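You operate a simulated robot arm through the tools that you are given. There is no shell and no other tool. Be economical: measure what you need, move in short steps, check, and stop when the job is done.

The job below is to be done with a simulated robot arm. You get a single attempt, and the scene is never put back.

TASK
Swap the empty clip strip for the blue one from the strip bin.
Fine: rocker to LOCK before the swap, empty strip into the red tub, bin shut again, clip dial on the new colour.

The check looks at the end state, three seconds after you hand in, the way a careful person would. Anything else that was tipped, shoved, dropped, spilled or broken makes it a failure.

THE ROBOT
A 6-joint arm with a two-finger parallel gripper, fixed in place. Base frame: the origin is at the foot of the arm, x ahead of it, y to its left, z up; the work surface is at about z = 5. Readings come in mm, rad, newtons and seconds.
With the tool pointing down near the work surface it reaches from about 140 to 580 mm from the base axis. Its first joint turns from -1.152 to 1.152 rad. Payload 2.1 kg.
The TCP is the grasp point between the finger pads, 30 mm short of the fingertips. In the tool frame z runs along the fingers and y along their closing line. The gripper opens to 94 mm. The fingers are 28 mm wide and 10 mm thick; the gripper's body (50 by 96 mm) begins 55 mm behind the TCP.
Orientation is told as [roll, pitch, yaw] about the base's x, y, z axes, in that order, counted from this pose: with the fingers straight down and closing along the base's y, the tool's x points along the base's -x, its y along +y and its z along -z.

THE INTERFACE
- The arm moves only by the tool step_arm. Its argument "commands" is a list of rows, each an object (a shift or turn left out is 0, a gripper value left out holds the last) with "linear": the shift along the tool's x, y, z in mm, a list of three; "turn": the turn, a rotation vector about the tool's x, y, z in rad, a list of three. In form: [{"linear": [x, y, z], "turn": [rx, ry, rz]}, ...]. A call has 1 to 8 rows; each row shifts and turns the commanded pose from where the row before left it, along the tool's axes as they then stand. "claw" is the closure, from 0 (fully open) to 1 (shut), set as the call begins (left out, the last holds). A row lasts 0.2 s, in which the tool goes at most 50 mm and 0.15 rad; a call with a longer step from one row to the next is refused whole, and so is a gripper value outside its range. A pose out of reach is approached as far as the arm can. The call stops where the force on the tool passes 50 N (or 10 N more than at its start, if that is more) or the arm is blocked; 0.2 s more then pass. The fingers move at their own pace (about 72 mm/s each) and stop on an object; they squeeze with about 44 N. The grip force told is the motor's: it shows also when the fingers shut on nothing. Time passes only in rows, and 0.2 s behind the last, so rows that do not move let the fingers close. The reply holds the time, the measured pose of the TCP, the force on the tool along the base axes, the opening and the grip force, in the units named above and with some noise.
- Cameras (640 x 400 px; columns grow to the right, rows downward): "scene" is fixed at [63.8, -382.2, 483.2]; the picture's right is [0.68, -0.73, 0.00], its down [-0.42, -0.39, -0.82] and it looks along [0.60, 0.55, -0.58] (base axes); focal length 214 px, centre (320, 200). "wrist" rides on the gripper at [-37, 0, -58] in the tool frame; the picture's right is [0.00, -1.00, 0.00], its down [0.97, 0.00, -0.24] and it looks along [0.24, 0.00, 0.97] (tool axes); focal length 218 px, centre (320, 200). There is no depth. A picture from a camera that has moved, and an enlarged one, comes with that camera's place and axes in the base frame and with its lens.
- snapshot(camera): a new picture of that camera. No time passes.
- enlarge(camera, box): a new picture of the part [left, top, right, bottom] of that camera's present view, enlarged. No time passes.
- close_job(): hands the job in; it is judged then, once.

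Go step by step. Nothing tells you positions but the pictures and the camera data: compare them with the known pose of the tool, close in by small moves and look again before you grip or let go. The budget is 120 turns and 84 pictures, counting those below and the enlarged ones. Unless the task says otherwise, let go and move clear before handing in, and close with one line.

The tools are called as a command line: name --argument value ..., lists and objects as JSON in quotes. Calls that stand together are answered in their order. step_arm: Moves the arm, as the interface text tells. Its arguments: {"type":"object","properties":{"commands":{"type":"array"},"claw":{"type":"number"}},"required":["commands"]} The other tools are called the same way: snapshot (camera) takes a picture; enlarge (camera, box) takes an enlarged picture of a part of a camera's view; close_job () hands the job in.

At the start:

```text
time_s: 0.0
ee_pos: [307.3, 74.8, 389.8]
tcp_rot: [0.001, 0.001, 0.0]
wrist_force: [-0.2, -0.1, 0.1]
opening: 94.1
grip_force: 0.1
```

scene: 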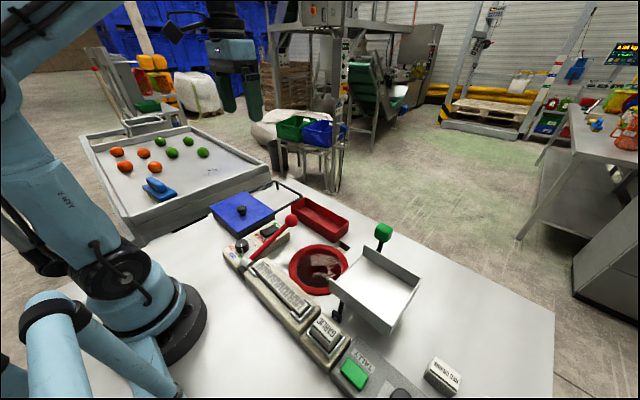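
wrist: 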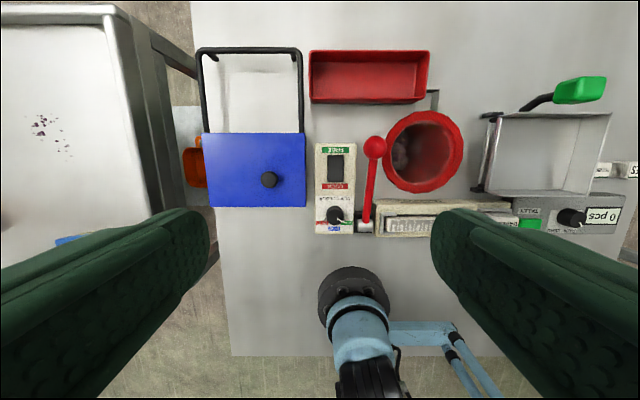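

I see a table with a blue lidded bin, a red tub, a panel with a rocker and dial, a red lever, a netting funnel and a strip holder. I'll enlarge these to read the details.

enlarge --camera "wrist" --box '[190, 40, 350, 240]'

enlarge --camera "wrist" --box '[300, 130, 540, 250]'

enlarge --camera "scene" --box '[200, 170, 360, 370]'

```text
2.00 times, centred on (270, 140) of wrist
camera zoom: at [344.5, 74.4, 447.9], right [0.0, -1.0, 0.0], down [-0.97, 0.0, 0.24], along [-0.24, 0.0, -0.97], focal length 436 px, centre (420, 320)
```

zoom: 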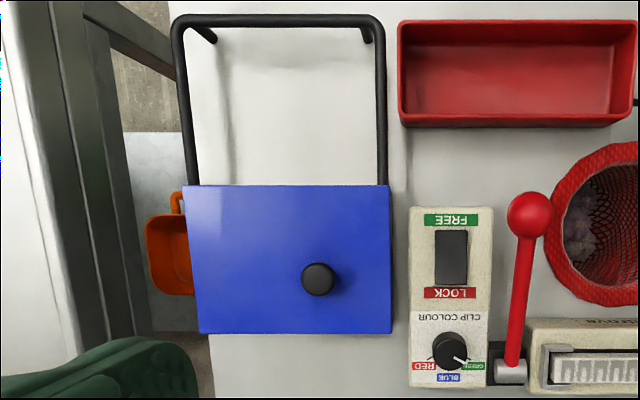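

```text
2.67 times, centred on (420, 190) of wrist
camera zoom: at [344.5, 74.4, 447.9], right [0.0, -1.0, 0.0], down [-0.97, 0.0, 0.24], along [-0.24, 0.0, -0.97], focal length 582 px, centre (53, 227)
```

zoom: 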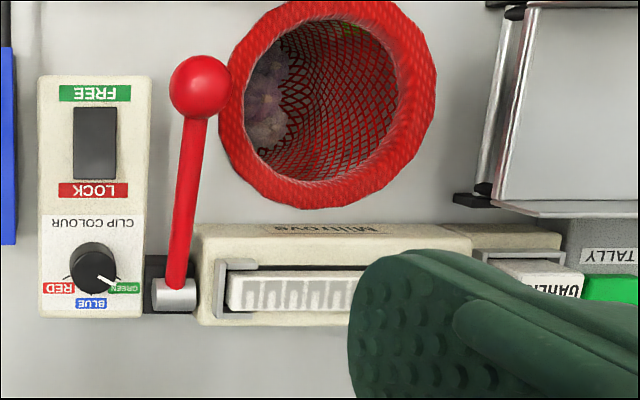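

```text
2.00 times, centred on (280, 270) of scene
camera zoom: at [63.8, -382.2, 483.2], right [0.68, -0.73, 0.0], down [-0.42, -0.39, -0.82], along [0.6, 0.55, -0.58], focal length 429 px, centre (400, 60)
```

zoom: 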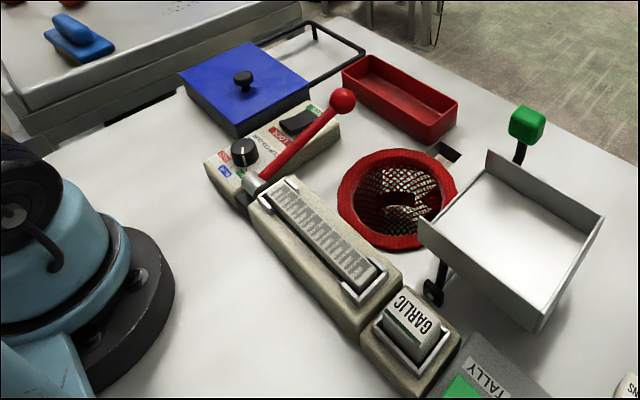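

The knob of the blue lid works out at about (289, 164, 64), and the lid seems to slide on rails towards +x. I'll look closer at the bin, rocker and dial.

enlarge --camera "scene" --box '[205, 170, 305, 230]'

enlarge --camera "scene" --box '[220, 210, 320, 270]'

step_arm --commands '[{"linear": [0, 0, 45]}, {"linear": [0, 0, 45]}, {"linear": [0, 0, 45]}, {"linear": [30, 0, 20]}]'

snapshot --camera "wrist"

```text
6.40 times, centred on (255, 200) of scene
camera zoom: at [63.8, -382.2, 483.2], right [0.68, -0.73, 0.0], down [-0.42, -0.39, -0.82], along [0.6, 0.55, -0.58], focal length 1373 px, centre (736, 200)
```

zoom: 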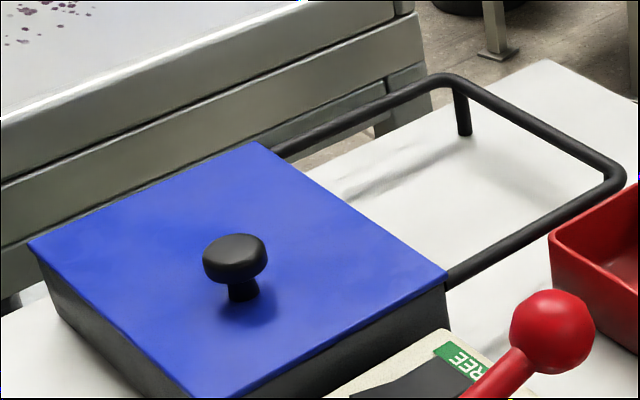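

```text
6.40 times, centred on (270, 240) of scene
camera zoom: at [63.8, -382.2, 483.2], right [0.68, -0.73, 0.0], down [-0.42, -0.39, -0.82], along [0.6, 0.55, -0.58], focal length 1373 px, centre (640, -56)
```

zoom: 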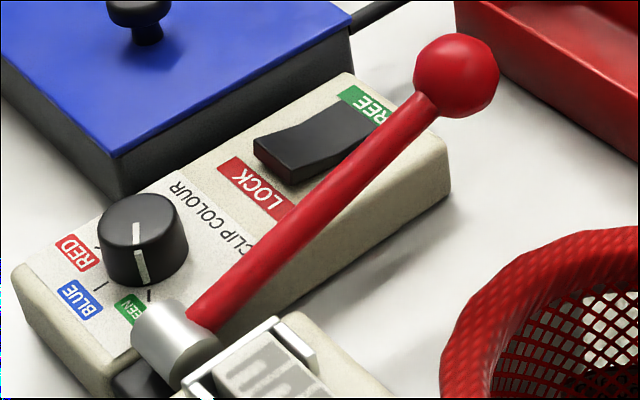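

```text
time_s: 1.0
ee_pos: [280.2, 72.9, 235.0]
tcp_rot: [0.0, 0.0, 0.001]
wrist_force: [0.1, 0.1, 0.0]
opening: 93.7
grip_force: 0.0
```

```text
76 pictures are left
camera wrist: at [315.9, 73.2, 292.0], right [0.0, -1.0, 0.0], down [-0.97, 0.0, 0.24], along [-0.24, 0.0, -0.97], focal length 218 px, centre (320, 200)
```

wrist: 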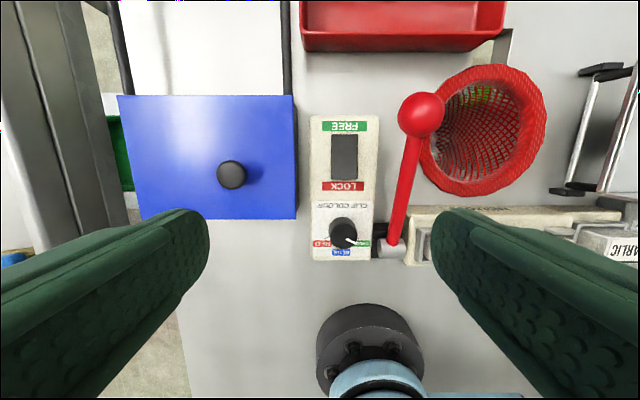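

The rocker's raised end is at LOCK, so it is on FREE now, and the dial points at GREEN. Next I go over the strip holder for a closer view.

step_arm --commands '[{"linear": [35, -35, 0]}, {"linear": [35, -45, 0]}, {"linear": [20, -45, 0]}, {"linear": [0, -30, 0]}]'

snapshot --camera "wrist"

enlarge --camera "scene" --box '[240, 250, 380, 360]'

```text
refused: row 2 steps farther than a row can; nothing moved
```

```text
75 pictures are left
camera wrist: at [315.9, 73.2, 292.0], right [0.0, -1.0, 0.0], down [-0.97, 0.0, 0.24], along [-0.24, 0.0, -0.97], focal length 218 px, centre (320, 200)
```

wrist: 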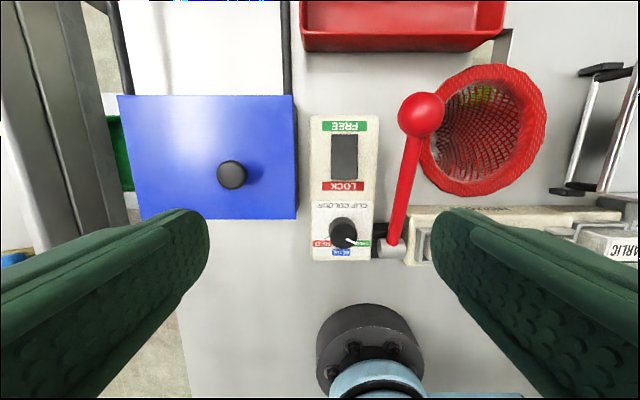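

```text
3.64 times, centred on (310, 305) of scene
camera zoom: at [63.9, -382.2, 483.2], right [0.68, -0.73, 0.0], down [-0.42, -0.39, -0.82], along [0.6, 0.55, -0.58], focal length 780 px, centre (356, -182)
```

zoom: 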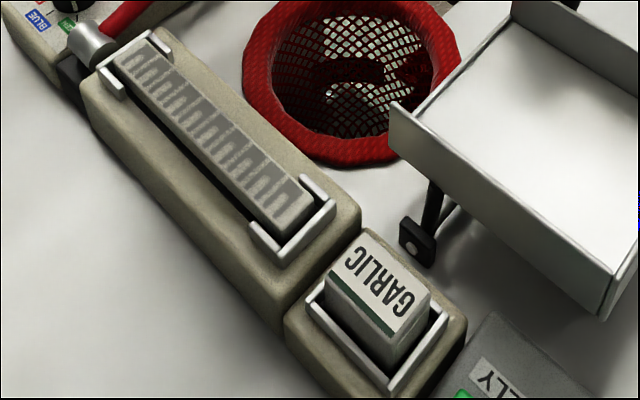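

The empty strip sits between low corner brackets and is open along the middle of its sides, so I'll grip it across x. I'll move over it.

step_arm --commands '[{"linear": [25, -40, 0]}, {"linear": [25, -40, 0]}, {"linear": [20, -40, 0]}, {"linear": [10, -40, 0]}, {"linear": [0, 0, 0]}]'

snapshot --camera "wrist"

```text
time_s: 2.2
ee_pos: [197.3, -88.2, 232.2]
tcp_rot: [0.0, 0.001, 0.001]
wrist_force: [-0.3, -0.3, -0.6]
opening: 94.0
grip_force: 0.0
```

```text
73 pictures are left
camera wrist: at [233.4, -87.2, 290.9], right [0.0, -1.0, 0.0], down [-0.97, 0.0, 0.24], along [-0.24, 0.0, -0.97], focal length 218 px, centre (320, 200)
```

wrist: 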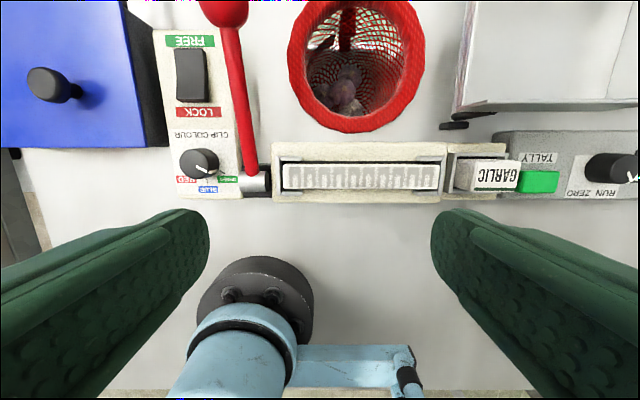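

The strip is about 177 mm long, centred near (200, -133, top ~48). First I do the rocker: go over the LOCK end at about (281, 47) with the fingers shut.

step_arm --commands '[{"linear": [-25, 35, 0]}, {"linear": [-25, 35, 0]}, {"linear": [-24, 35, 0]}, {"linear": [-10, 30, 0]}, {"linear": [0, 0, -20]}, {"linear": [0, 0, 0]}]' --claw 1

snapshot --camera "wrist"

snapshot --camera "scene"

```text
time_s: 3.6
ee_pos: [280.1, 46.8, 254.0]
tcp_rot: [-0.002, 0.001, 0.0]
wrist_force: [0.1, -0.7, -0.5]
opening: 0.2
grip_force: 32.4
```

```text
72 pictures are left
camera wrist: at [317.0, 47.7, 311.7], right [0.0, -1.0, 0.0], down [-0.97, 0.0, 0.24], along [-0.24, 0.0, -0.97], focal length 218 px, centre (320, 200)
```

wrist: 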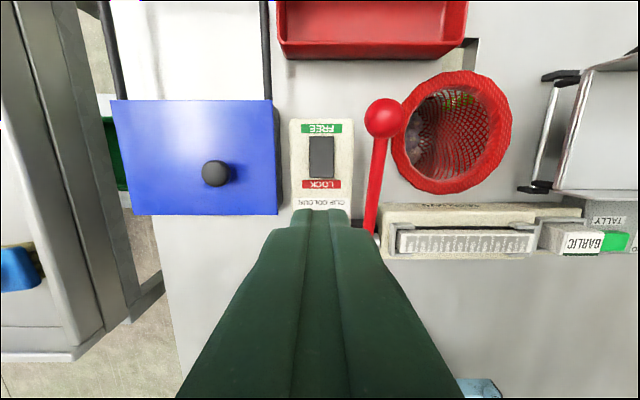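

```text
71 pictures are left
```

scene: 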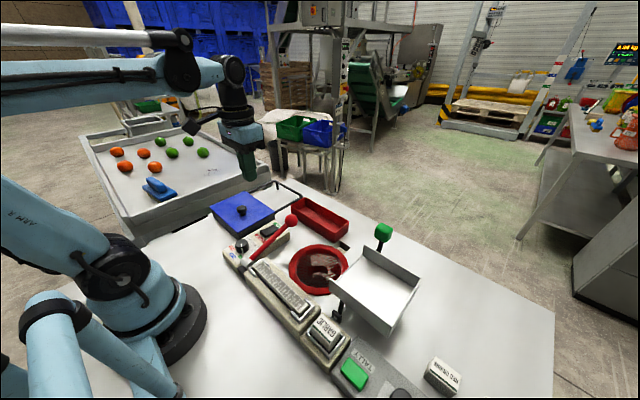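

The rocker is centred at about (303, 47), so I press its LOCK end with the fingertips' inner edge near x = 291. I go down above it and check.

step_arm --commands '[{"linear": [3, 0, 45]}, {"linear": [0, 0, 45]}, {"linear": [0, 0, 40]}, {"linear": [0, 0, 20]}, {"linear": [0, 0, 0]}]'

enlarge --camera "scene" --box '[220, 190, 320, 270]'

snapshot --camera "wrist"

```text
time_s: 4.8
ee_pos: [278.4, 46.1, 101.3]
tcp_rot: [0.0, 0.002, 0.0]
wrist_force: [-0.1, -0.2, 0.2]
opening: 0.3
grip_force: 33.0
```

```text
5.00 times, centred on (270, 230) of scene
camera zoom: at [63.8, -382.2, 483.2], right [0.68, -0.73, 0.0], down [-0.42, -0.39, -0.82], along [0.6, 0.55, -0.58], focal length 1072 px, centre (570, 50)
```

zoom: 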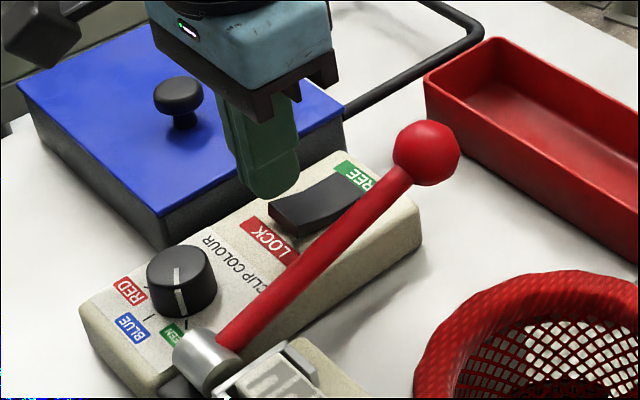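

```text
69 pictures are left
camera wrist: at [314.5, 46.1, 159.9], right [0.0, -1.0, 0.0], down [-0.97, 0.0, 0.24], along [-0.24, 0.0, -0.97], focal length 218 px, centre (320, 200)
```

wrist: 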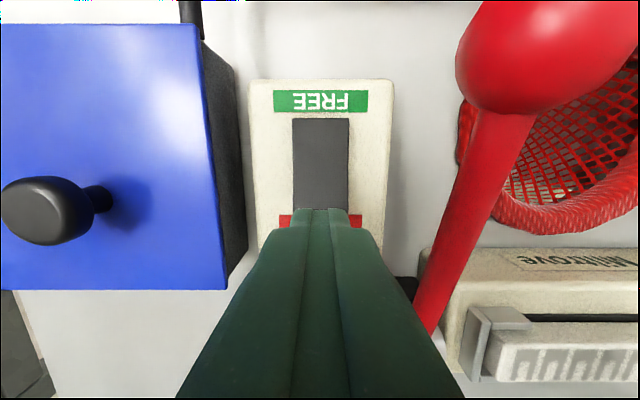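

The fingertips are above the LOCK end of the rocker, so I press down gently now.

step_arm --commands '[{"linear": [0, 0, 10]}, {"linear": [0, 0, 6]}, {"linear": [0, 0, 4]}, {"linear": [0, 0, 4]}, {"linear": [0, 0, 3]}, {"linear": [0, 0, 3]}]'

enlarge --camera "scene" --box '[220, 190, 320, 270]'

```text
time_s: 6.2
ee_pos: [277.9, 49.6, 74.7]
tcp_rot: [0.0, 0.002, -0.001]
wrist_force: [-0.8, -0.6, 0.1]
opening: 0.0
grip_force: 33.3
```

```text
5.00 times, centred on (270, 230) of scene
camera zoom: at [63.8, -382.2, 483.2], right [0.68, -0.73, 0.0], down [-0.42, -0.39, -0.82], along [0.6, 0.55, -0.58], focal length 1072 px, centre (570, 50)
```

zoom: 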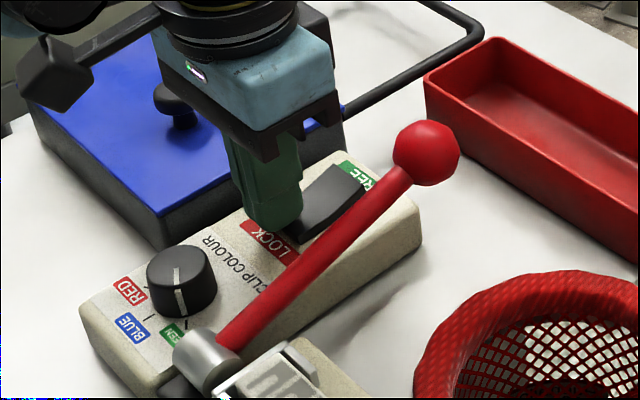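

The rocker seems to have tipped; I lift and check.

step_arm --commands '[{"linear": [0, 0, -30]}, {"linear": [0, 0, -45]}, {"linear": [0, 0, -45]}, {"linear": [0, 0, 0]}]'

enlarge --camera "scene" --box '[220, 190, 320, 270]'

enlarge --camera "wrist" --box '[240, 80, 400, 200]'

```text
time_s: 7.2
ee_pos: [279.0, 48.5, 193.1]
tcp_rot: [0.0, 0.001, -0.002]
wrist_force: [0.1, -0.4, -0.1]
opening: 0.0
grip_force: 32.8
```

```text
5.00 times, centred on (270, 230) of scene
camera zoom: at [63.8, -382.2, 483.2], right [0.68, -0.73, 0.0], down [-0.42, -0.39, -0.82], along [0.6, 0.55, -0.58], focal length 1072 px, centre (570, 50)
```

zoom: 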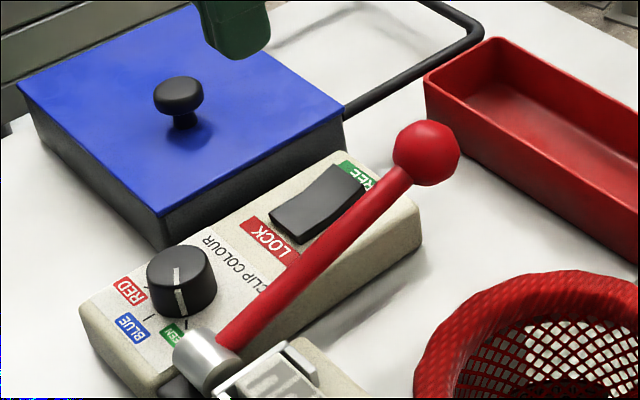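

```text
3.33 times, centred on (320, 140) of wrist
camera zoom: at [315.8, 49.9, 252.0], right [0.0, -1.0, 0.0], down [-0.97, 0.0, 0.24], along [-0.24, 0.0, -0.97], focal length 728 px, centre (320, 400)
```

zoom: 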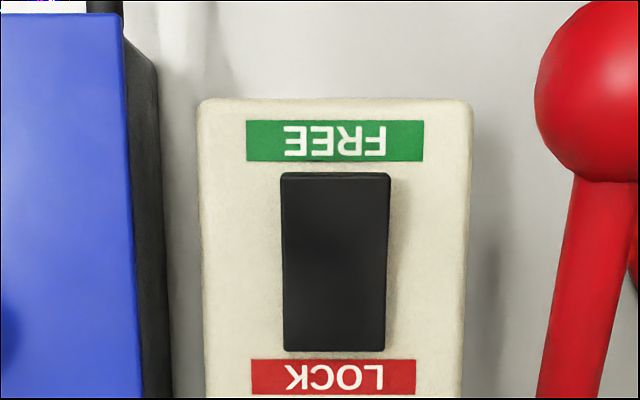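

The rocker is now on LOCK with its FREE end raised. Next I go over the dial at about (220, 48) with the fingers opened.

step_arm --commands '[{"linear": [30, 0, 0]}, {"linear": [28, 0, 30]}, {"linear": [0, 0, 30]}, {"linear": [0, 0, 0]}]' --claw 0.3

enlarge --camera "wrist" --box '[240, 150, 400, 270]'

```text
time_s: 8.2
ee_pos: [223.7, 45.8, 136.7]
tcp_rot: [0.0, 0.0, 0.002]
wrist_force: [0.1, 0.1, -0.2]
opening: 65.9
grip_force: 0.1
```

```text
3.33 times, centred on (320, 210) of wrist
camera zoom: at [260.1, 48.0, 194.2], right [0.0, -1.0, 0.0], down [-0.97, 0.0, 0.24], along [-0.24, 0.0, -0.97], focal length 728 px, centre (320, 167)
```

zoom: 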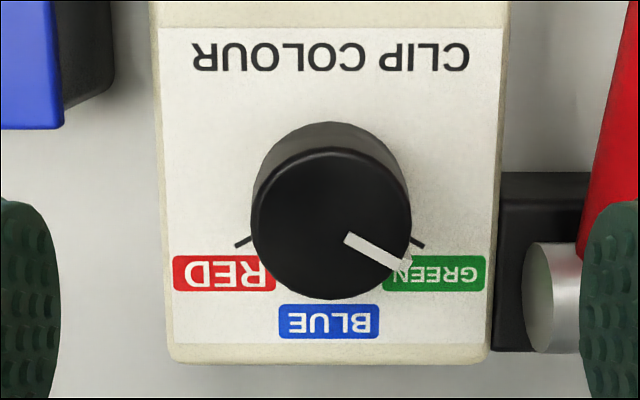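

The dial points at GREEN, and BLUE is about 1.06 rad clockwise from above. I centre on it and lower with a narrow opening.

step_arm --commands '[{"linear": [9, -2, 0]}, {"linear": [0, 0, 25]}, {"linear": [0, 0, 15]}, {"linear": [0, 0, 0]}]' --claw 0.52

enlarge --camera "wrist" --box '[200, 150, 440, 300]'

enlarge --camera "scene" --box '[200, 200, 300, 280]'

```text
time_s: 9.2
ee_pos: [212.8, 48.6, 94.2]
tcp_rot: [0.001, 0.0, 0.0]
wrist_force: [-0.9, -0.1, 0.4]
opening: 44.9
grip_force: 0.0
```

```text
2.67 times, centred on (320, 225) of wrist
camera zoom: at [249.7, 48.7, 152.7], right [0.0, -1.0, 0.0], down [-0.97, 0.0, 0.24], along [-0.24, 0.0, -0.97], focal length 582 px, centre (320, 133)
```

zoom: 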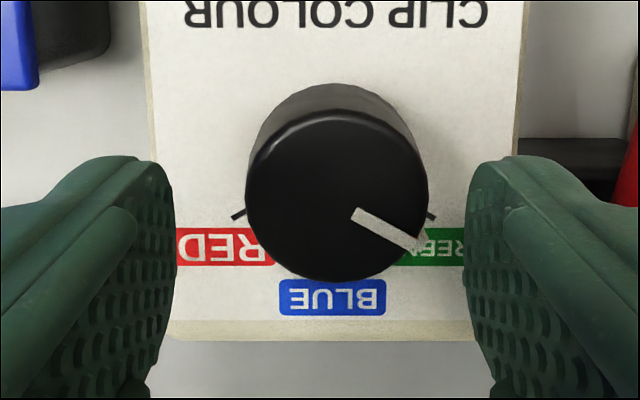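

```text
5.00 times, centred on (250, 240) of scene
camera zoom: at [63.8, -382.2, 483.2], right [0.68, -0.73, 0.0], down [-0.42, -0.39, -0.82], along [0.6, 0.55, -0.58], focal length 1072 px, centre (670, 0)
```

zoom: 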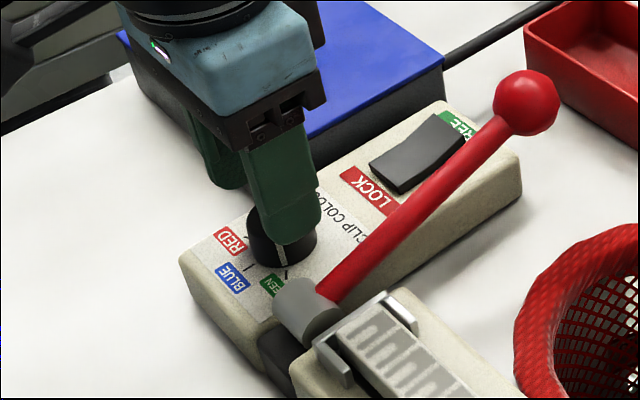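

The dial lies about 3 mm to -y of the finger centre. I correct that, lower and grip.

step_arm --commands '[{"linear": [0, -3, 0]}, {"linear": [0, 0, 15]}, {"linear": [0, 0, 9]}, {"linear": [0, 0, 0]}]'

step_arm --commands '[{"linear": [0, 0, 0]}, {"linear": [0, 0, 0]}, {"linear": [0, 0, 0]}]' --claw 1

enlarge --camera "wrist" --box '[200, 150, 440, 300]'

```text
time_s: 10.2
ee_pos: [212.1, 44.8, 71.0]
tcp_rot: [0.0, -0.001, 0.001]
wrist_force: [0.1, 0.1, -0.6]
opening: 45.2
grip_force: 0.0
```

```text
time_s: 11.0
ee_pos: [213.0, 45.5, 70.8]
tcp_rot: [0.004, 0.0, 0.002]
wrist_force: [1.9, 11.6, -10.1]
opening: 32.4
grip_force: 44.7
```

```text
2.67 times, centred on (320, 225) of wrist
camera zoom: at [248.8, 45.6, 129.6], right [0.0, -1.0, 0.0], down [-0.97, 0.0, 0.24], along [-0.24, 0.0, -0.97], focal length 582 px, centre (320, 133)
```

zoom: 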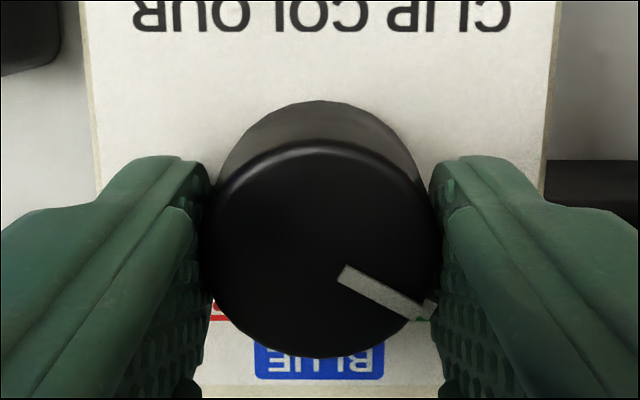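

The dial is gripped. I turn it clockwise from above by about 1.05 rad.

step_arm --commands '[{"turn": [0, 0, 0.131]}, {"turn": [0, 0, 0.131]}, {"turn": [0, 0, 0.131]}, {"turn": [0, 0, 0.131]}, {"turn": [0, 0, 0.131]}, {"turn": [0, 0, 0.131]}, {"turn": [0, 0, 0.131]}, {"turn": [0, 0, 0.131]}]'

enlarge --camera "wrist" --box '[200, 150, 440, 300]'

enlarge --camera "scene" --box '[200, 200, 300, 280]'

```text
time_s: 12.8
ee_pos: [214.0, 46.0, 72.5]
tcp_rot: [0.012, 0.011, -1.051]
wrist_force: [16.8, 40.0, 7.4]
opening: 32.4
grip_force: 45.5
```

```text
2.67 times, centred on (320, 225) of wrist
camera zoom: at [231.2, 14.1, 128.9], right [-0.87, -0.5, -0.01], down [-0.48, 0.84, 0.25], along [-0.11, 0.22, -0.97], focal length 582 px, centre (320, 133)
```

zoom: 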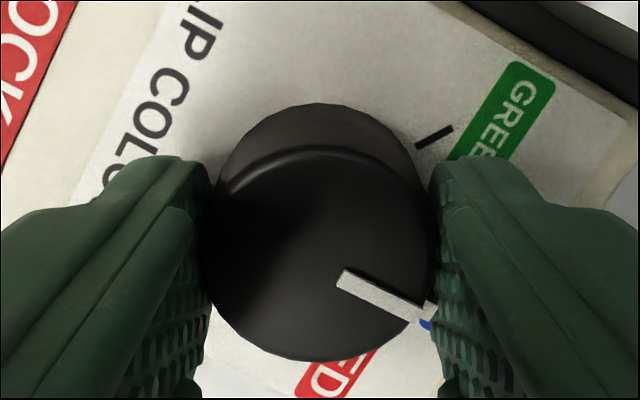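

```text
5.00 times, centred on (250, 240) of scene
camera zoom: at [63.8, -382.2, 483.2], right [0.68, -0.73, 0.0], down [-0.42, -0.39, -0.82], along [0.6, 0.55, -0.58], focal length 1072 px, centre (670, 0)
```

zoom: 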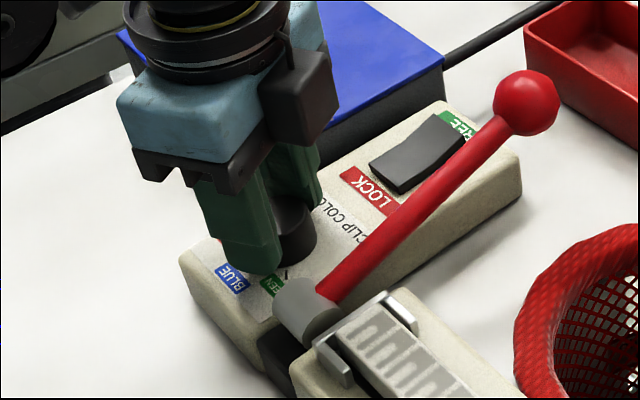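

The dial turned along with the gripper. I release it, lift, and check the pointer.

step_arm --commands '[{"linear": [0, 0, 0]}, {"linear": [0, 0, 0]}, {"linear": [0, 0, -30]}, {"linear": [0, 0, -40]}, {"linear": [0, 0, -40]}, {"linear": [0, 0, 0]}]' --claw 0.55

snapshot --camera "wrist"

enlarge --camera "scene" --box '[200, 200, 300, 280]'

```text
time_s: 14.2
ee_pos: [210.4, 46.3, 180.1]
tcp_rot: [0.0, 0.0, -1.049]
wrist_force: [-0.2, 0.2, -0.6]
opening: 42.4
grip_force: 0.1
```

```text
59 pictures are left
camera wrist: at [228.8, 14.5, 237.5], right [-0.87, -0.5, 0.0], down [-0.48, 0.84, 0.24], along [-0.12, 0.21, -0.97], focal length 218 px, centre (320, 200)
```

wrist: 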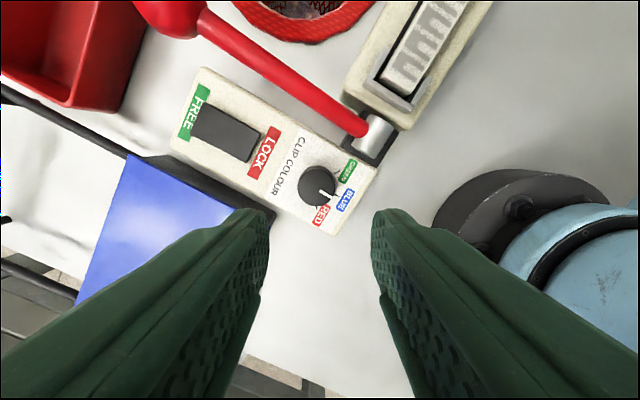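

```text
5.00 times, centred on (250, 240) of scene
camera zoom: at [63.8, -382.2, 483.2], right [0.68, -0.73, 0.0], down [-0.42, -0.39, -0.82], along [0.6, 0.55, -0.58], focal length 1072 px, centre (670, 0)
```

zoom: 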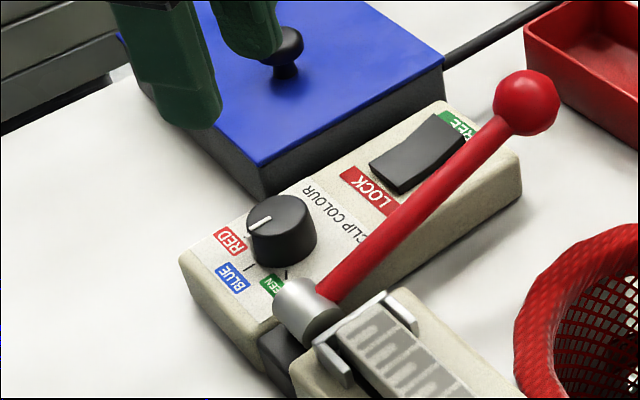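

On release the dial slipped on to RED. I look from above to measure its centre and angle before correcting.

enlarge --camera "wrist" --box '[270, 130, 390, 250]'

```text
3.33 times, centred on (330, 190) of wrist
camera zoom: at [228.8, 14.5, 237.5], right [-0.87, -0.5, 0.0], down [-0.48, 0.84, 0.24], along [-0.12, 0.21, -0.97], focal length 728 px, centre (287, 233)
```

zoom: 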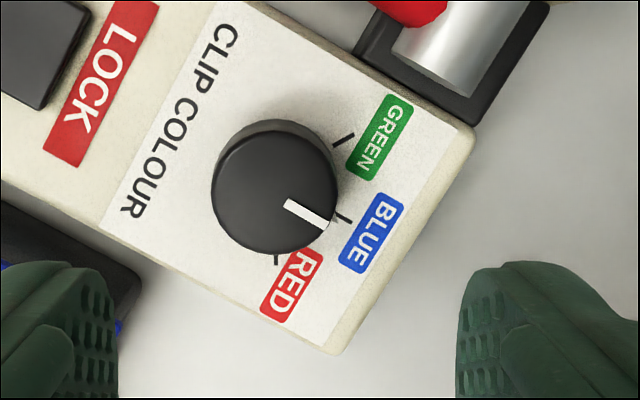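

From above the pointer sits right on the BLUE tick, so the dial is done. Next I turn back to yaw 0 and go over the lid knob.

step_arm --commands '[{"linear": [0, 0, -20], "turn": [0, 0, -0.15]}, {"turn": [0, 0, -0.15]}, {"turn": [0, 0, -0.15]}, {"turn": [0, 0, -0.15]}, {"turn": [0, 0, -0.15]}, {"turn": [0, 0, -0.15]}, {"turn": [0, 0, -0.148]}, {"linear": [-15, 30, 0]}]' --claw 0.4

step_arm --commands '[{"linear": [-30, 35, 0]}, {"linear": [-20, 40, 0]}, {"linear": [-10, 13, 20]}, {"linear": [0, 0, 20]}, {"linear": [0, 0, 20]}, {"linear": [0, 0, 0]}]'

snapshot --camera "wrist"

enlarge --camera "scene" --box '[200, 160, 300, 240]'

```text
time_s: 16.0
ee_pos: [226.3, 72.8, 200.2]
tcp_rot: [0.001, -0.001, 0.0]
wrist_force: [-0.3, 0.0, 0.0]
opening: 56.4
grip_force: 0.1
```

```text
time_s: 17.4
ee_pos: [287.7, 162.1, 141.4]
tcp_rot: [0.0, 0.0, -0.001]
wrist_force: [0.6, -0.6, 0.2]
opening: 56.5
grip_force: 0.3
```

```text
56 pictures are left
camera wrist: at [324.2, 162.4, 198.9], right [0.0, -1.0, 0.0], down [-0.97, 0.0, 0.24], along [-0.24, 0.0, -0.97], focal length 218 px, centre (320, 200)
```

wrist: 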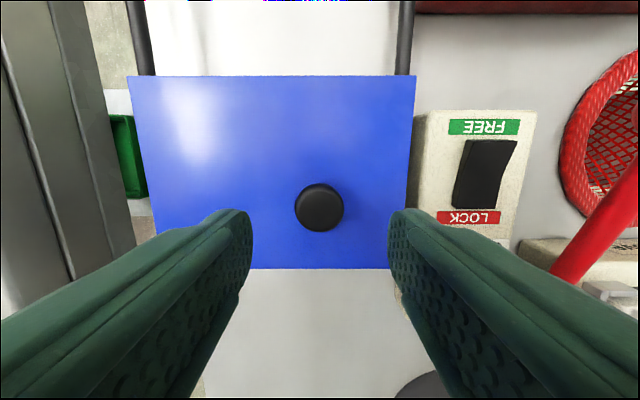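

```text
5.00 times, centred on (250, 200) of scene
camera zoom: at [63.8, -382.2, 483.2], right [0.68, -0.73, 0.0], down [-0.42, -0.39, -0.82], along [0.6, 0.55, -0.58], focal length 1072 px, centre (670, 200)
```

zoom: 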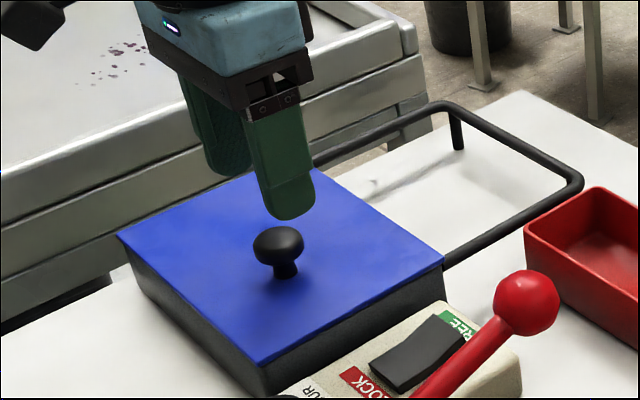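

The knob is straight under the tool at about (287, 163), 30 mm wide. I lower to TCP z of about 78, grip it and check.

step_arm --commands '[{"linear": [0, 0, 30]}, {"linear": [0, 0, 20]}, {"linear": [0, 0, 10]}, {"linear": [0, 0, 4]}, {"linear": [0, 0, 0]}]'

enlarge --camera "scene" --box '[200, 160, 300, 240]'

```text
time_s: 18.6
ee_pos: [287.8, 159.7, 78.4]
tcp_rot: [0.0, -0.002, 0.001]
wrist_force: [0.7, -1.6, 12.4]
opening: 56.4
grip_force: 0.0
stopped in row 5: the force on the tool passed its limit (the readings are from after the stop); the commanded pose is now the measured one
```

```text
5.00 times, centred on (250, 200) of scene
camera zoom: at [63.8, -382.2, 483.2], right [0.68, -0.73, 0.0], down [-0.42, -0.39, -0.82], along [0.6, 0.55, -0.58], focal length 1072 px, centre (670, 200)
```

zoom: 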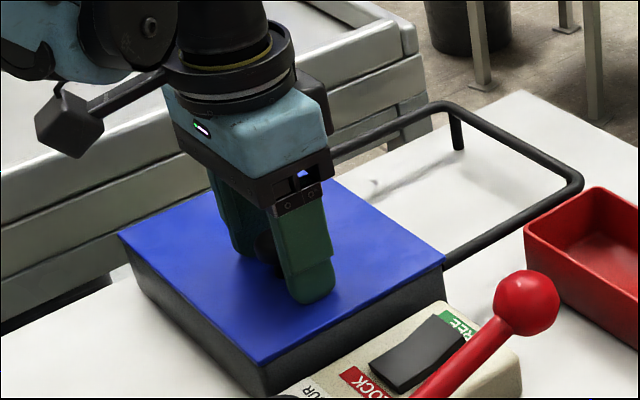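

The tips touched the lid top at z about 48. I rise 5 mm and grip the knob.

step_arm --commands '[{"linear": [0, 2, -5]}, {"linear": [0, 0, 0]}]'

step_arm --commands '[{"linear": [0, 0, 0]}, {"linear": [0, 0, 0]}, {"linear": [0, 0, 0]}]' --claw 1

snapshot --camera "wrist"

```text
time_s: 19.2
ee_pos: [287.1, 162.8, 83.2]
tcp_rot: [-0.001, 0.001, -0.001]
wrist_force: [0.1, -0.6, 0.2]
opening: 56.3
grip_force: 0.1
```

```text
time_s: 20.0
ee_pos: [288.1, 162.0, 82.9]
tcp_rot: [-0.003, 0.0, -0.001]
wrist_force: [0.0, -7.6, 0.7]
opening: 28.9
grip_force: 45.0
```

```text
53 pictures are left
camera wrist: at [324.5, 162.9, 141.1], right [0.0, -1.0, 0.0], down [-0.97, 0.0, 0.24], along [-0.24, 0.0, -0.97], focal length 218 px, centre (320, 200)
```

wrist: 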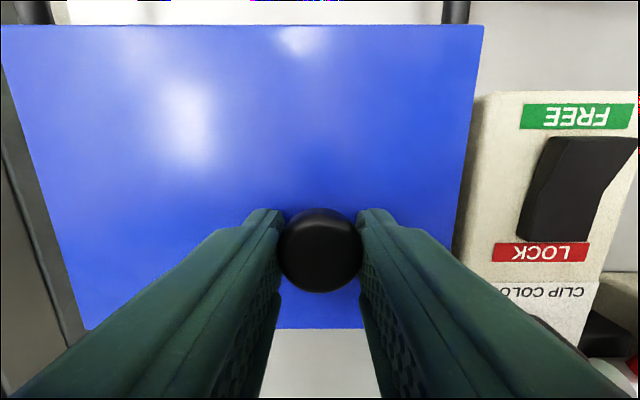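

The knob is held. I slide it 40 mm along +x first and look.

step_arm --commands '[{"linear": [-10, 0, 0]}, {"linear": [-10, 0, 0]}, {"linear": [-10, 0, 0]}, {"linear": [-10, 0, 0]}, {"linear": [0, 0, 0]}]'

snapshot --camera "scene"

```text
time_s: 21.2
ee_pos: [326.9, 160.9, 83.1]
tcp_rot: [-0.001, 0.001, -0.002]
wrist_force: [0.7, -10.9, -16.9]
opening: 28.8
grip_force: 44.9
```

```text
52 pictures are left
```

scene: 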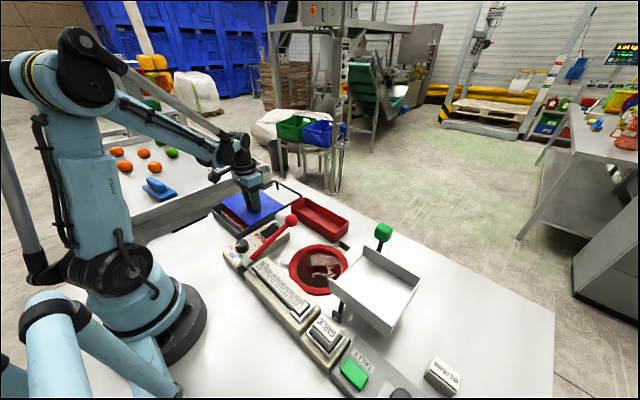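

The lid slides, so I continue to about 125 mm in total.

step_arm --commands '[{"linear": [-12, 0, 0]}, {"linear": [-12, 0, 0]}, {"linear": [-12, 0, 0]}, {"linear": [-12, 0, 0]}, {"linear": [-12, 0, 0]}, {"linear": [-12, 0, 0]}, {"linear": [-12, 0, 0]}, {"linear": [0, 0, 0]}]'

enlarge --camera "scene" --box '[200, 150, 320, 240]'

snapshot --camera "wrist"

```text
time_s: 23.0
ee_pos: [413.4, 163.0, 82.5]
tcp_rot: [-0.004, 0.0, -0.001]
wrist_force: [-0.6, -19.9, -16.2]
opening: 28.7
grip_force: 45.1
```

```text
4.44 times, centred on (260, 195) of scene
camera zoom: at [63.9, -382.2, 483.3], right [0.68, -0.73, 0.0], down [-0.43, -0.39, -0.81], along [0.6, 0.55, -0.58], focal length 953 px, centre (587, 222)
```

zoom: 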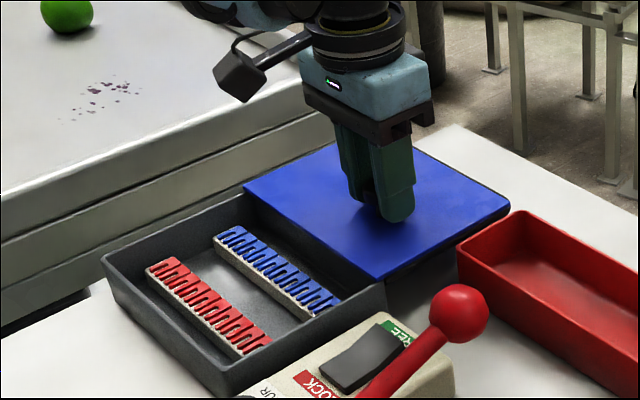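

```text
50 pictures are left
camera wrist: at [449.0, 163.1, 141.2], right [0.0, -1.0, 0.0], down [-0.97, 0.0, 0.24], along [-0.24, 0.0, -0.97], focal length 218 px, centre (320, 200)
```

wrist: 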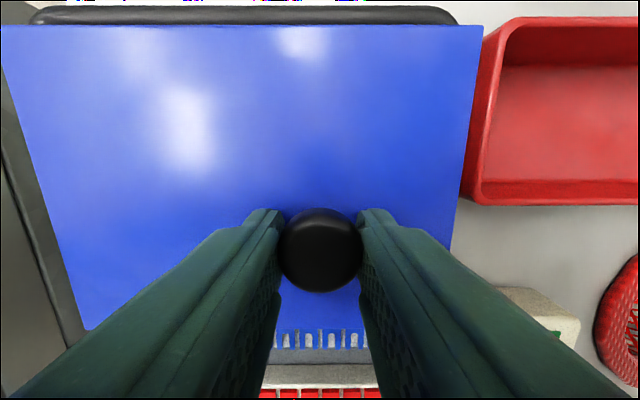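

The lid is open and the bin holds a red and a blue strip. I release the knob, lift, and view the bin from above.

step_arm --commands '[{"linear": [0, 0, 0]}, {"linear": [0, 0, 0]}, {"linear": [0, 0, -40]}, {"linear": [0, 0, -45]}, {"linear": [20, 0, -40]}, {"linear": [45, 0, 0]}, {"linear": [45, 0, 0]}, {"linear": [0, 0, 0]}]' --claw 0.4

snapshot --camera "wrist"

enlarge --camera "scene" --box '[210, 180, 310, 240]'

```text
time_s: 24.8
ee_pos: [302.7, 163.1, 208.5]
tcp_rot: [0.0, 0.001, -0.001]
wrist_force: [1.1, -0.1, 0.3]
opening: 56.3
grip_force: 0.1
```

```text
49 pictures are left
camera wrist: at [338.8, 163.4, 266.5], right [0.0, -1.0, 0.0], down [-0.97, 0.0, 0.24], along [-0.24, 0.0, -0.97], focal length 218 px, centre (320, 200)
```

wrist: 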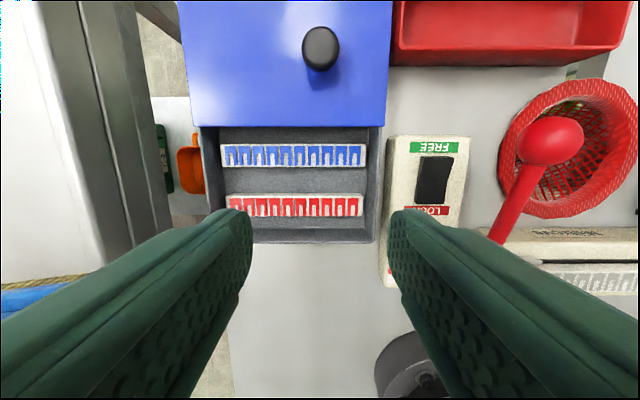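

```text
6.40 times, centred on (260, 210) of scene
camera zoom: at [63.8, -382.2, 483.2], right [0.68, -0.73, 0.0], down [-0.42, -0.39, -0.82], along [0.6, 0.55, -0.58], focal length 1373 px, centre (704, 136)
```

zoom: 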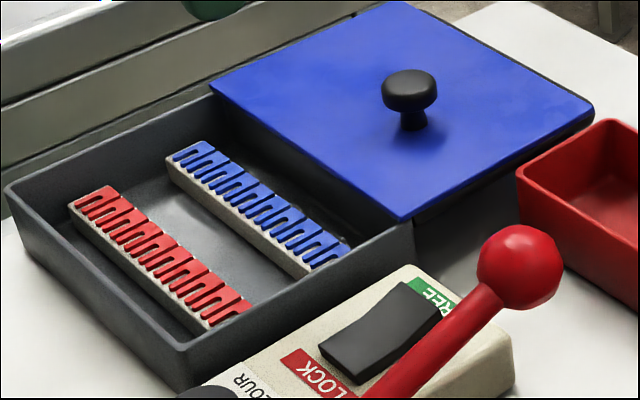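

The blue strip is at about x 315–342, y 86–238, with little room between it and the lid edge near x 357. I push the lid about 6 mm further with closed fingers against its knob to gain clearance.

step_arm --commands '[{"linear": [-45, 0, 0]}, {"linear": [-23, 0, 40]}, {"linear": [0, 0, 45]}, {"linear": [0, 0, 30]}, {"linear": [0, 0, 9]}, {"linear": [0, 0, 0]}]' --claw 1

enlarge --camera "scene" --box '[210, 160, 330, 240]'

```text
time_s: 26.2
ee_pos: [369.5, 163.4, 82.5]
tcp_rot: [0.0, 0.0, 0.0]
wrist_force: [0.5, 0.7, -0.6]
opening: 0.2
grip_force: 33.1
```

```text
5.00 times, centred on (270, 200) of scene
camera zoom: at [63.8, -382.2, 483.2], right [0.68, -0.73, 0.0], down [-0.42, -0.39, -0.82], along [0.6, 0.55, -0.58], focal length 1072 px, centre (570, 200)
```

zoom: 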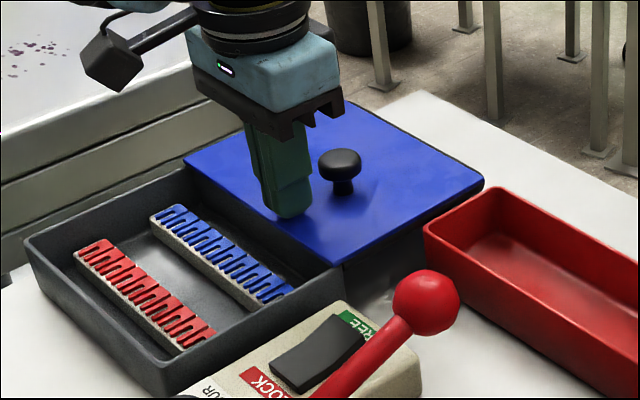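

step_arm --commands '[{"linear": [-8, 0, 0]}, {"linear": [-5, 0, 0]}, {"linear": [-4, 0, 0]}, {"linear": [-4, 0, 0]}, {"linear": [0, 0, 0]}]'

enlarge --camera "scene" --box '[210, 160, 330, 240]'

```text
time_s: 27.4
ee_pos: [391.8, 162.5, 84.9]
tcp_rot: [0.0, -0.002, 0.001]
wrist_force: [0.2, 0.4, 0.1]
opening: 0.1
grip_force: 32.2
```

```text
5.00 times, centred on (270, 200) of scene
camera zoom: at [63.8, -382.2, 483.2], right [0.68, -0.73, 0.0], down [-0.42, -0.39, -0.82], along [0.6, 0.55, -0.58], focal length 1072 px, centre (570, 200)
```

zoom: 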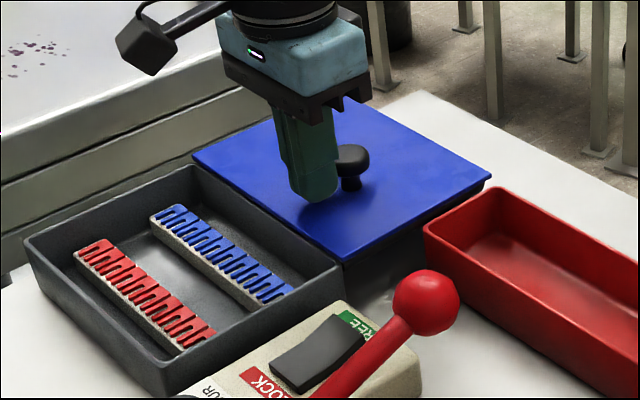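

The lid now clears the whole bin opening. I lift, turn the gripper to close along x, and travel to the empty strip.

step_arm --commands '[{"linear": [0, 0, -45]}, {"linear": [30, 0, -40]}, {"linear": [30, 0, -30]}, {"linear": [45, 0, 0]}, {"linear": [45, 0, 0]}, {"linear": [36, 0, 0], "turn": [0, 0, 0.15]}, {"turn": [0, 0, 0.15]}, {"turn": [0, 0, 0.15]}]' --claw 0.4

step_arm --commands '[{"turn": [0, 0, 0.15]}, {"turn": [0, 0, 0.15]}, {"turn": [0, 0, 0.15]}, {"turn": [0, 0, 0.15]}, {"turn": [0, 0, 0.15]}, {"turn": [0, 0, 0.15]}, {"turn": [0, 0, 0.15]}, {"turn": [0, 0, 0.071]}]'

step_arm --commands '[{"linear": [-49, 0, 0]}, {"linear": [-49, 0, 0]}, {"linear": [-49, 0, 0]}, {"linear": [-49, 0, 0]}, {"linear": [-49, 0, 0]}, {"linear": [-49, 0, 0]}, {"linear": [0, 0, 30]}, {"linear": [0, 0, 0]}]'

snapshot --camera "wrist"

```text
time_s: 29.2
ee_pos: [205.9, 161.7, 200.2]
tcp_rot: [0.0, 0.0, -0.453]
wrist_force: [-0.1, -1.2, 0.2]
opening: 56.5
grip_force: 0.0
```

```text
time_s: 31.0
ee_pos: [205.5, 162.8, 199.1]
tcp_rot: [0.001, -0.001, -1.574]
wrist_force: [-1.1, 0.4, 0.0]
opening: 56.3
grip_force: 0.1
```

```text
time_s: 32.8
ee_pos: [204.8, -134.2, 169.3]
tcp_rot: [0.0, 0.0, -1.571]
wrist_force: [0.0, -0.3, 0.4]
opening: 56.5
grip_force: 0.1
```

```text
45 pictures are left
camera wrist: at [203.8, -170.0, 227.4], right [-1.0, 0.0, 0.0], down [0.0, 0.97, 0.24], along [0.0, 0.24, -0.97], focal length 218 px, centre (320, 200)
```

wrist: 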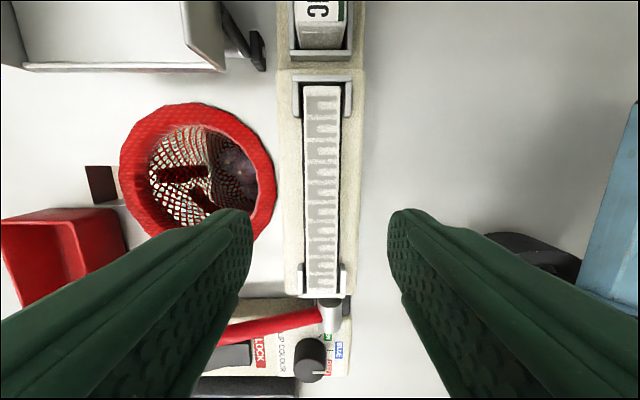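

The strip is centred at about (202, -126), 29 mm wide. I shift 8 mm, narrow the opening to 42, and descend part way.

step_arm --commands '[{"linear": [8, -1, 20]}, {"linear": [0, 0, 30]}, {"linear": [0, 0, 24]}, {"linear": [0, 0, 0]}]' --claw 0.55

snapshot --camera "wrist"

enlarge --camera "scene" --box '[230, 230, 350, 330]'

```text
time_s: 33.8
ee_pos: [203.7, -121.6, 95.7]
tcp_rot: [0.0, -0.001, -1.57]
wrist_force: [-0.3, -0.1, -1.0]
opening: 42.4
grip_force: 0.0
```

```text
44 pictures are left
camera wrist: at [203.3, -158.0, 153.7], right [-1.0, 0.0, 0.0], down [0.0, 0.97, 0.24], along [0.0, 0.24, -0.97], focal length 218 px, centre (320, 200)
```

wrist: 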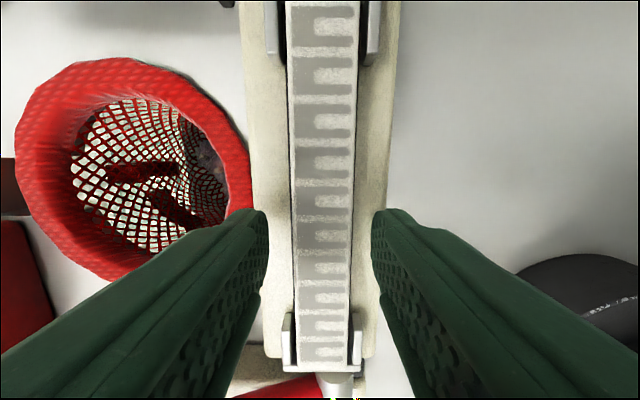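

```text
4.00 times, centred on (290, 280) of scene
camera zoom: at [63.8, -382.2, 483.2], right [0.68, -0.73, 0.0], down [-0.42, -0.39, -0.82], along [0.6, 0.55, -0.58], focal length 858 px, centre (440, -120)
```

zoom: 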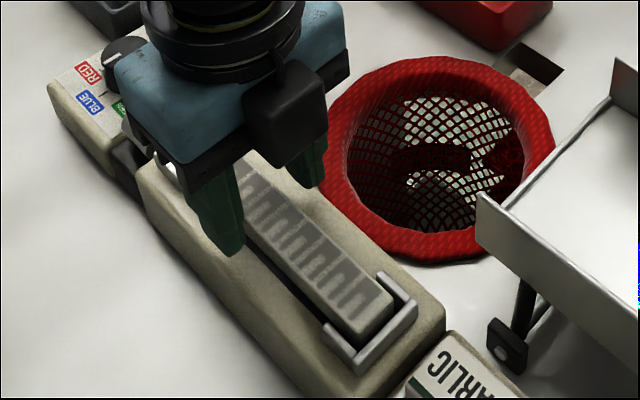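

The strip is centred between the fingers. I lower slowly until the tips are near the block.

step_arm --commands '[{"linear": [0, 0, 8]}, {"linear": [0, 0, 6]}, {"linear": [0, 0, 5]}, {"linear": [0, 0, 4]}, {"linear": [0, 0, 0]}]'

enlarge --camera "scene" --box '[230, 230, 350, 330]'

```text
time_s: 34.6
ee_pos: [206.2, -122.5, 80.2]
tcp_rot: [-0.003, 0.004, -1.571]
wrist_force: [-2.4, 3.1, 16.1]
opening: 40.6
grip_force: 0.1
stopped in row 3: the force on the tool passed its limit (the readings are from after the stop); the commanded pose is now the measured one
```

```text
4.00 times, centred on (290, 280) of scene
camera zoom: at [63.8, -382.2, 483.3], right [0.68, -0.73, 0.0], down [-0.42, -0.39, -0.82], along [0.6, 0.55, -0.58], focal length 858 px, centre (440, -120)
```

zoom: 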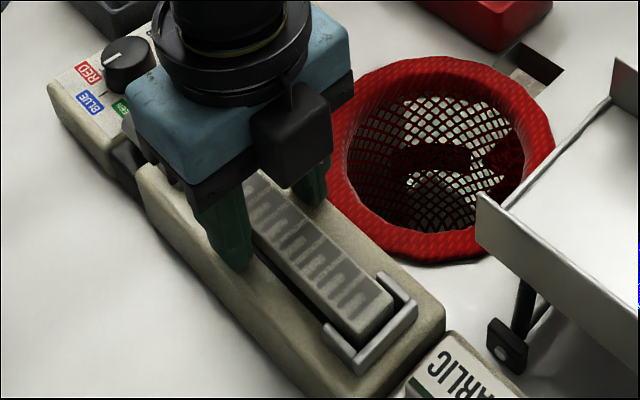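

The tips touched the block top at z about 50. I rise 2 mm, then close on the strip.

step_arm --commands '[{"linear": [0, -2, -2]}, {"linear": [0, 0, 0]}]'

step_arm --commands '[{"linear": [0, 0, 0]}, {"linear": [0, 0, 0]}, {"linear": [0, 0, 0]}]' --claw 1

snapshot --camera "wrist"

```text
time_s: 35.2
ee_pos: [202.3, -122.3, 82.0]
tcp_rot: [-0.001, 0.001, -1.569]
wrist_force: [-0.5, -0.1, -0.4]
opening: 42.3
grip_force: 0.0
```

```text
time_s: 36.0
ee_pos: [202.7, -121.9, 82.7]
tcp_rot: [-0.001, 0.001, -1.572]
wrist_force: [0.3, 0.0, 0.7]
opening: 23.7
grip_force: 44.0
```

```text
41 pictures are left
camera wrist: at [202.2, -158.9, 140.7], right [-1.0, 0.0, 0.0], down [0.0, 0.97, 0.24], along [0.0, 0.24, -0.97], focal length 218 px, centre (320, 200)
```

wrist: 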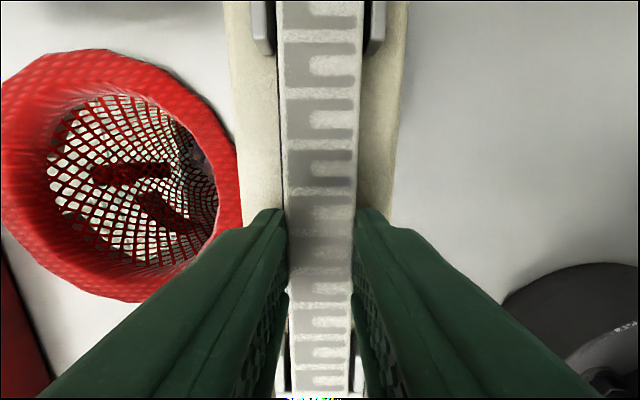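

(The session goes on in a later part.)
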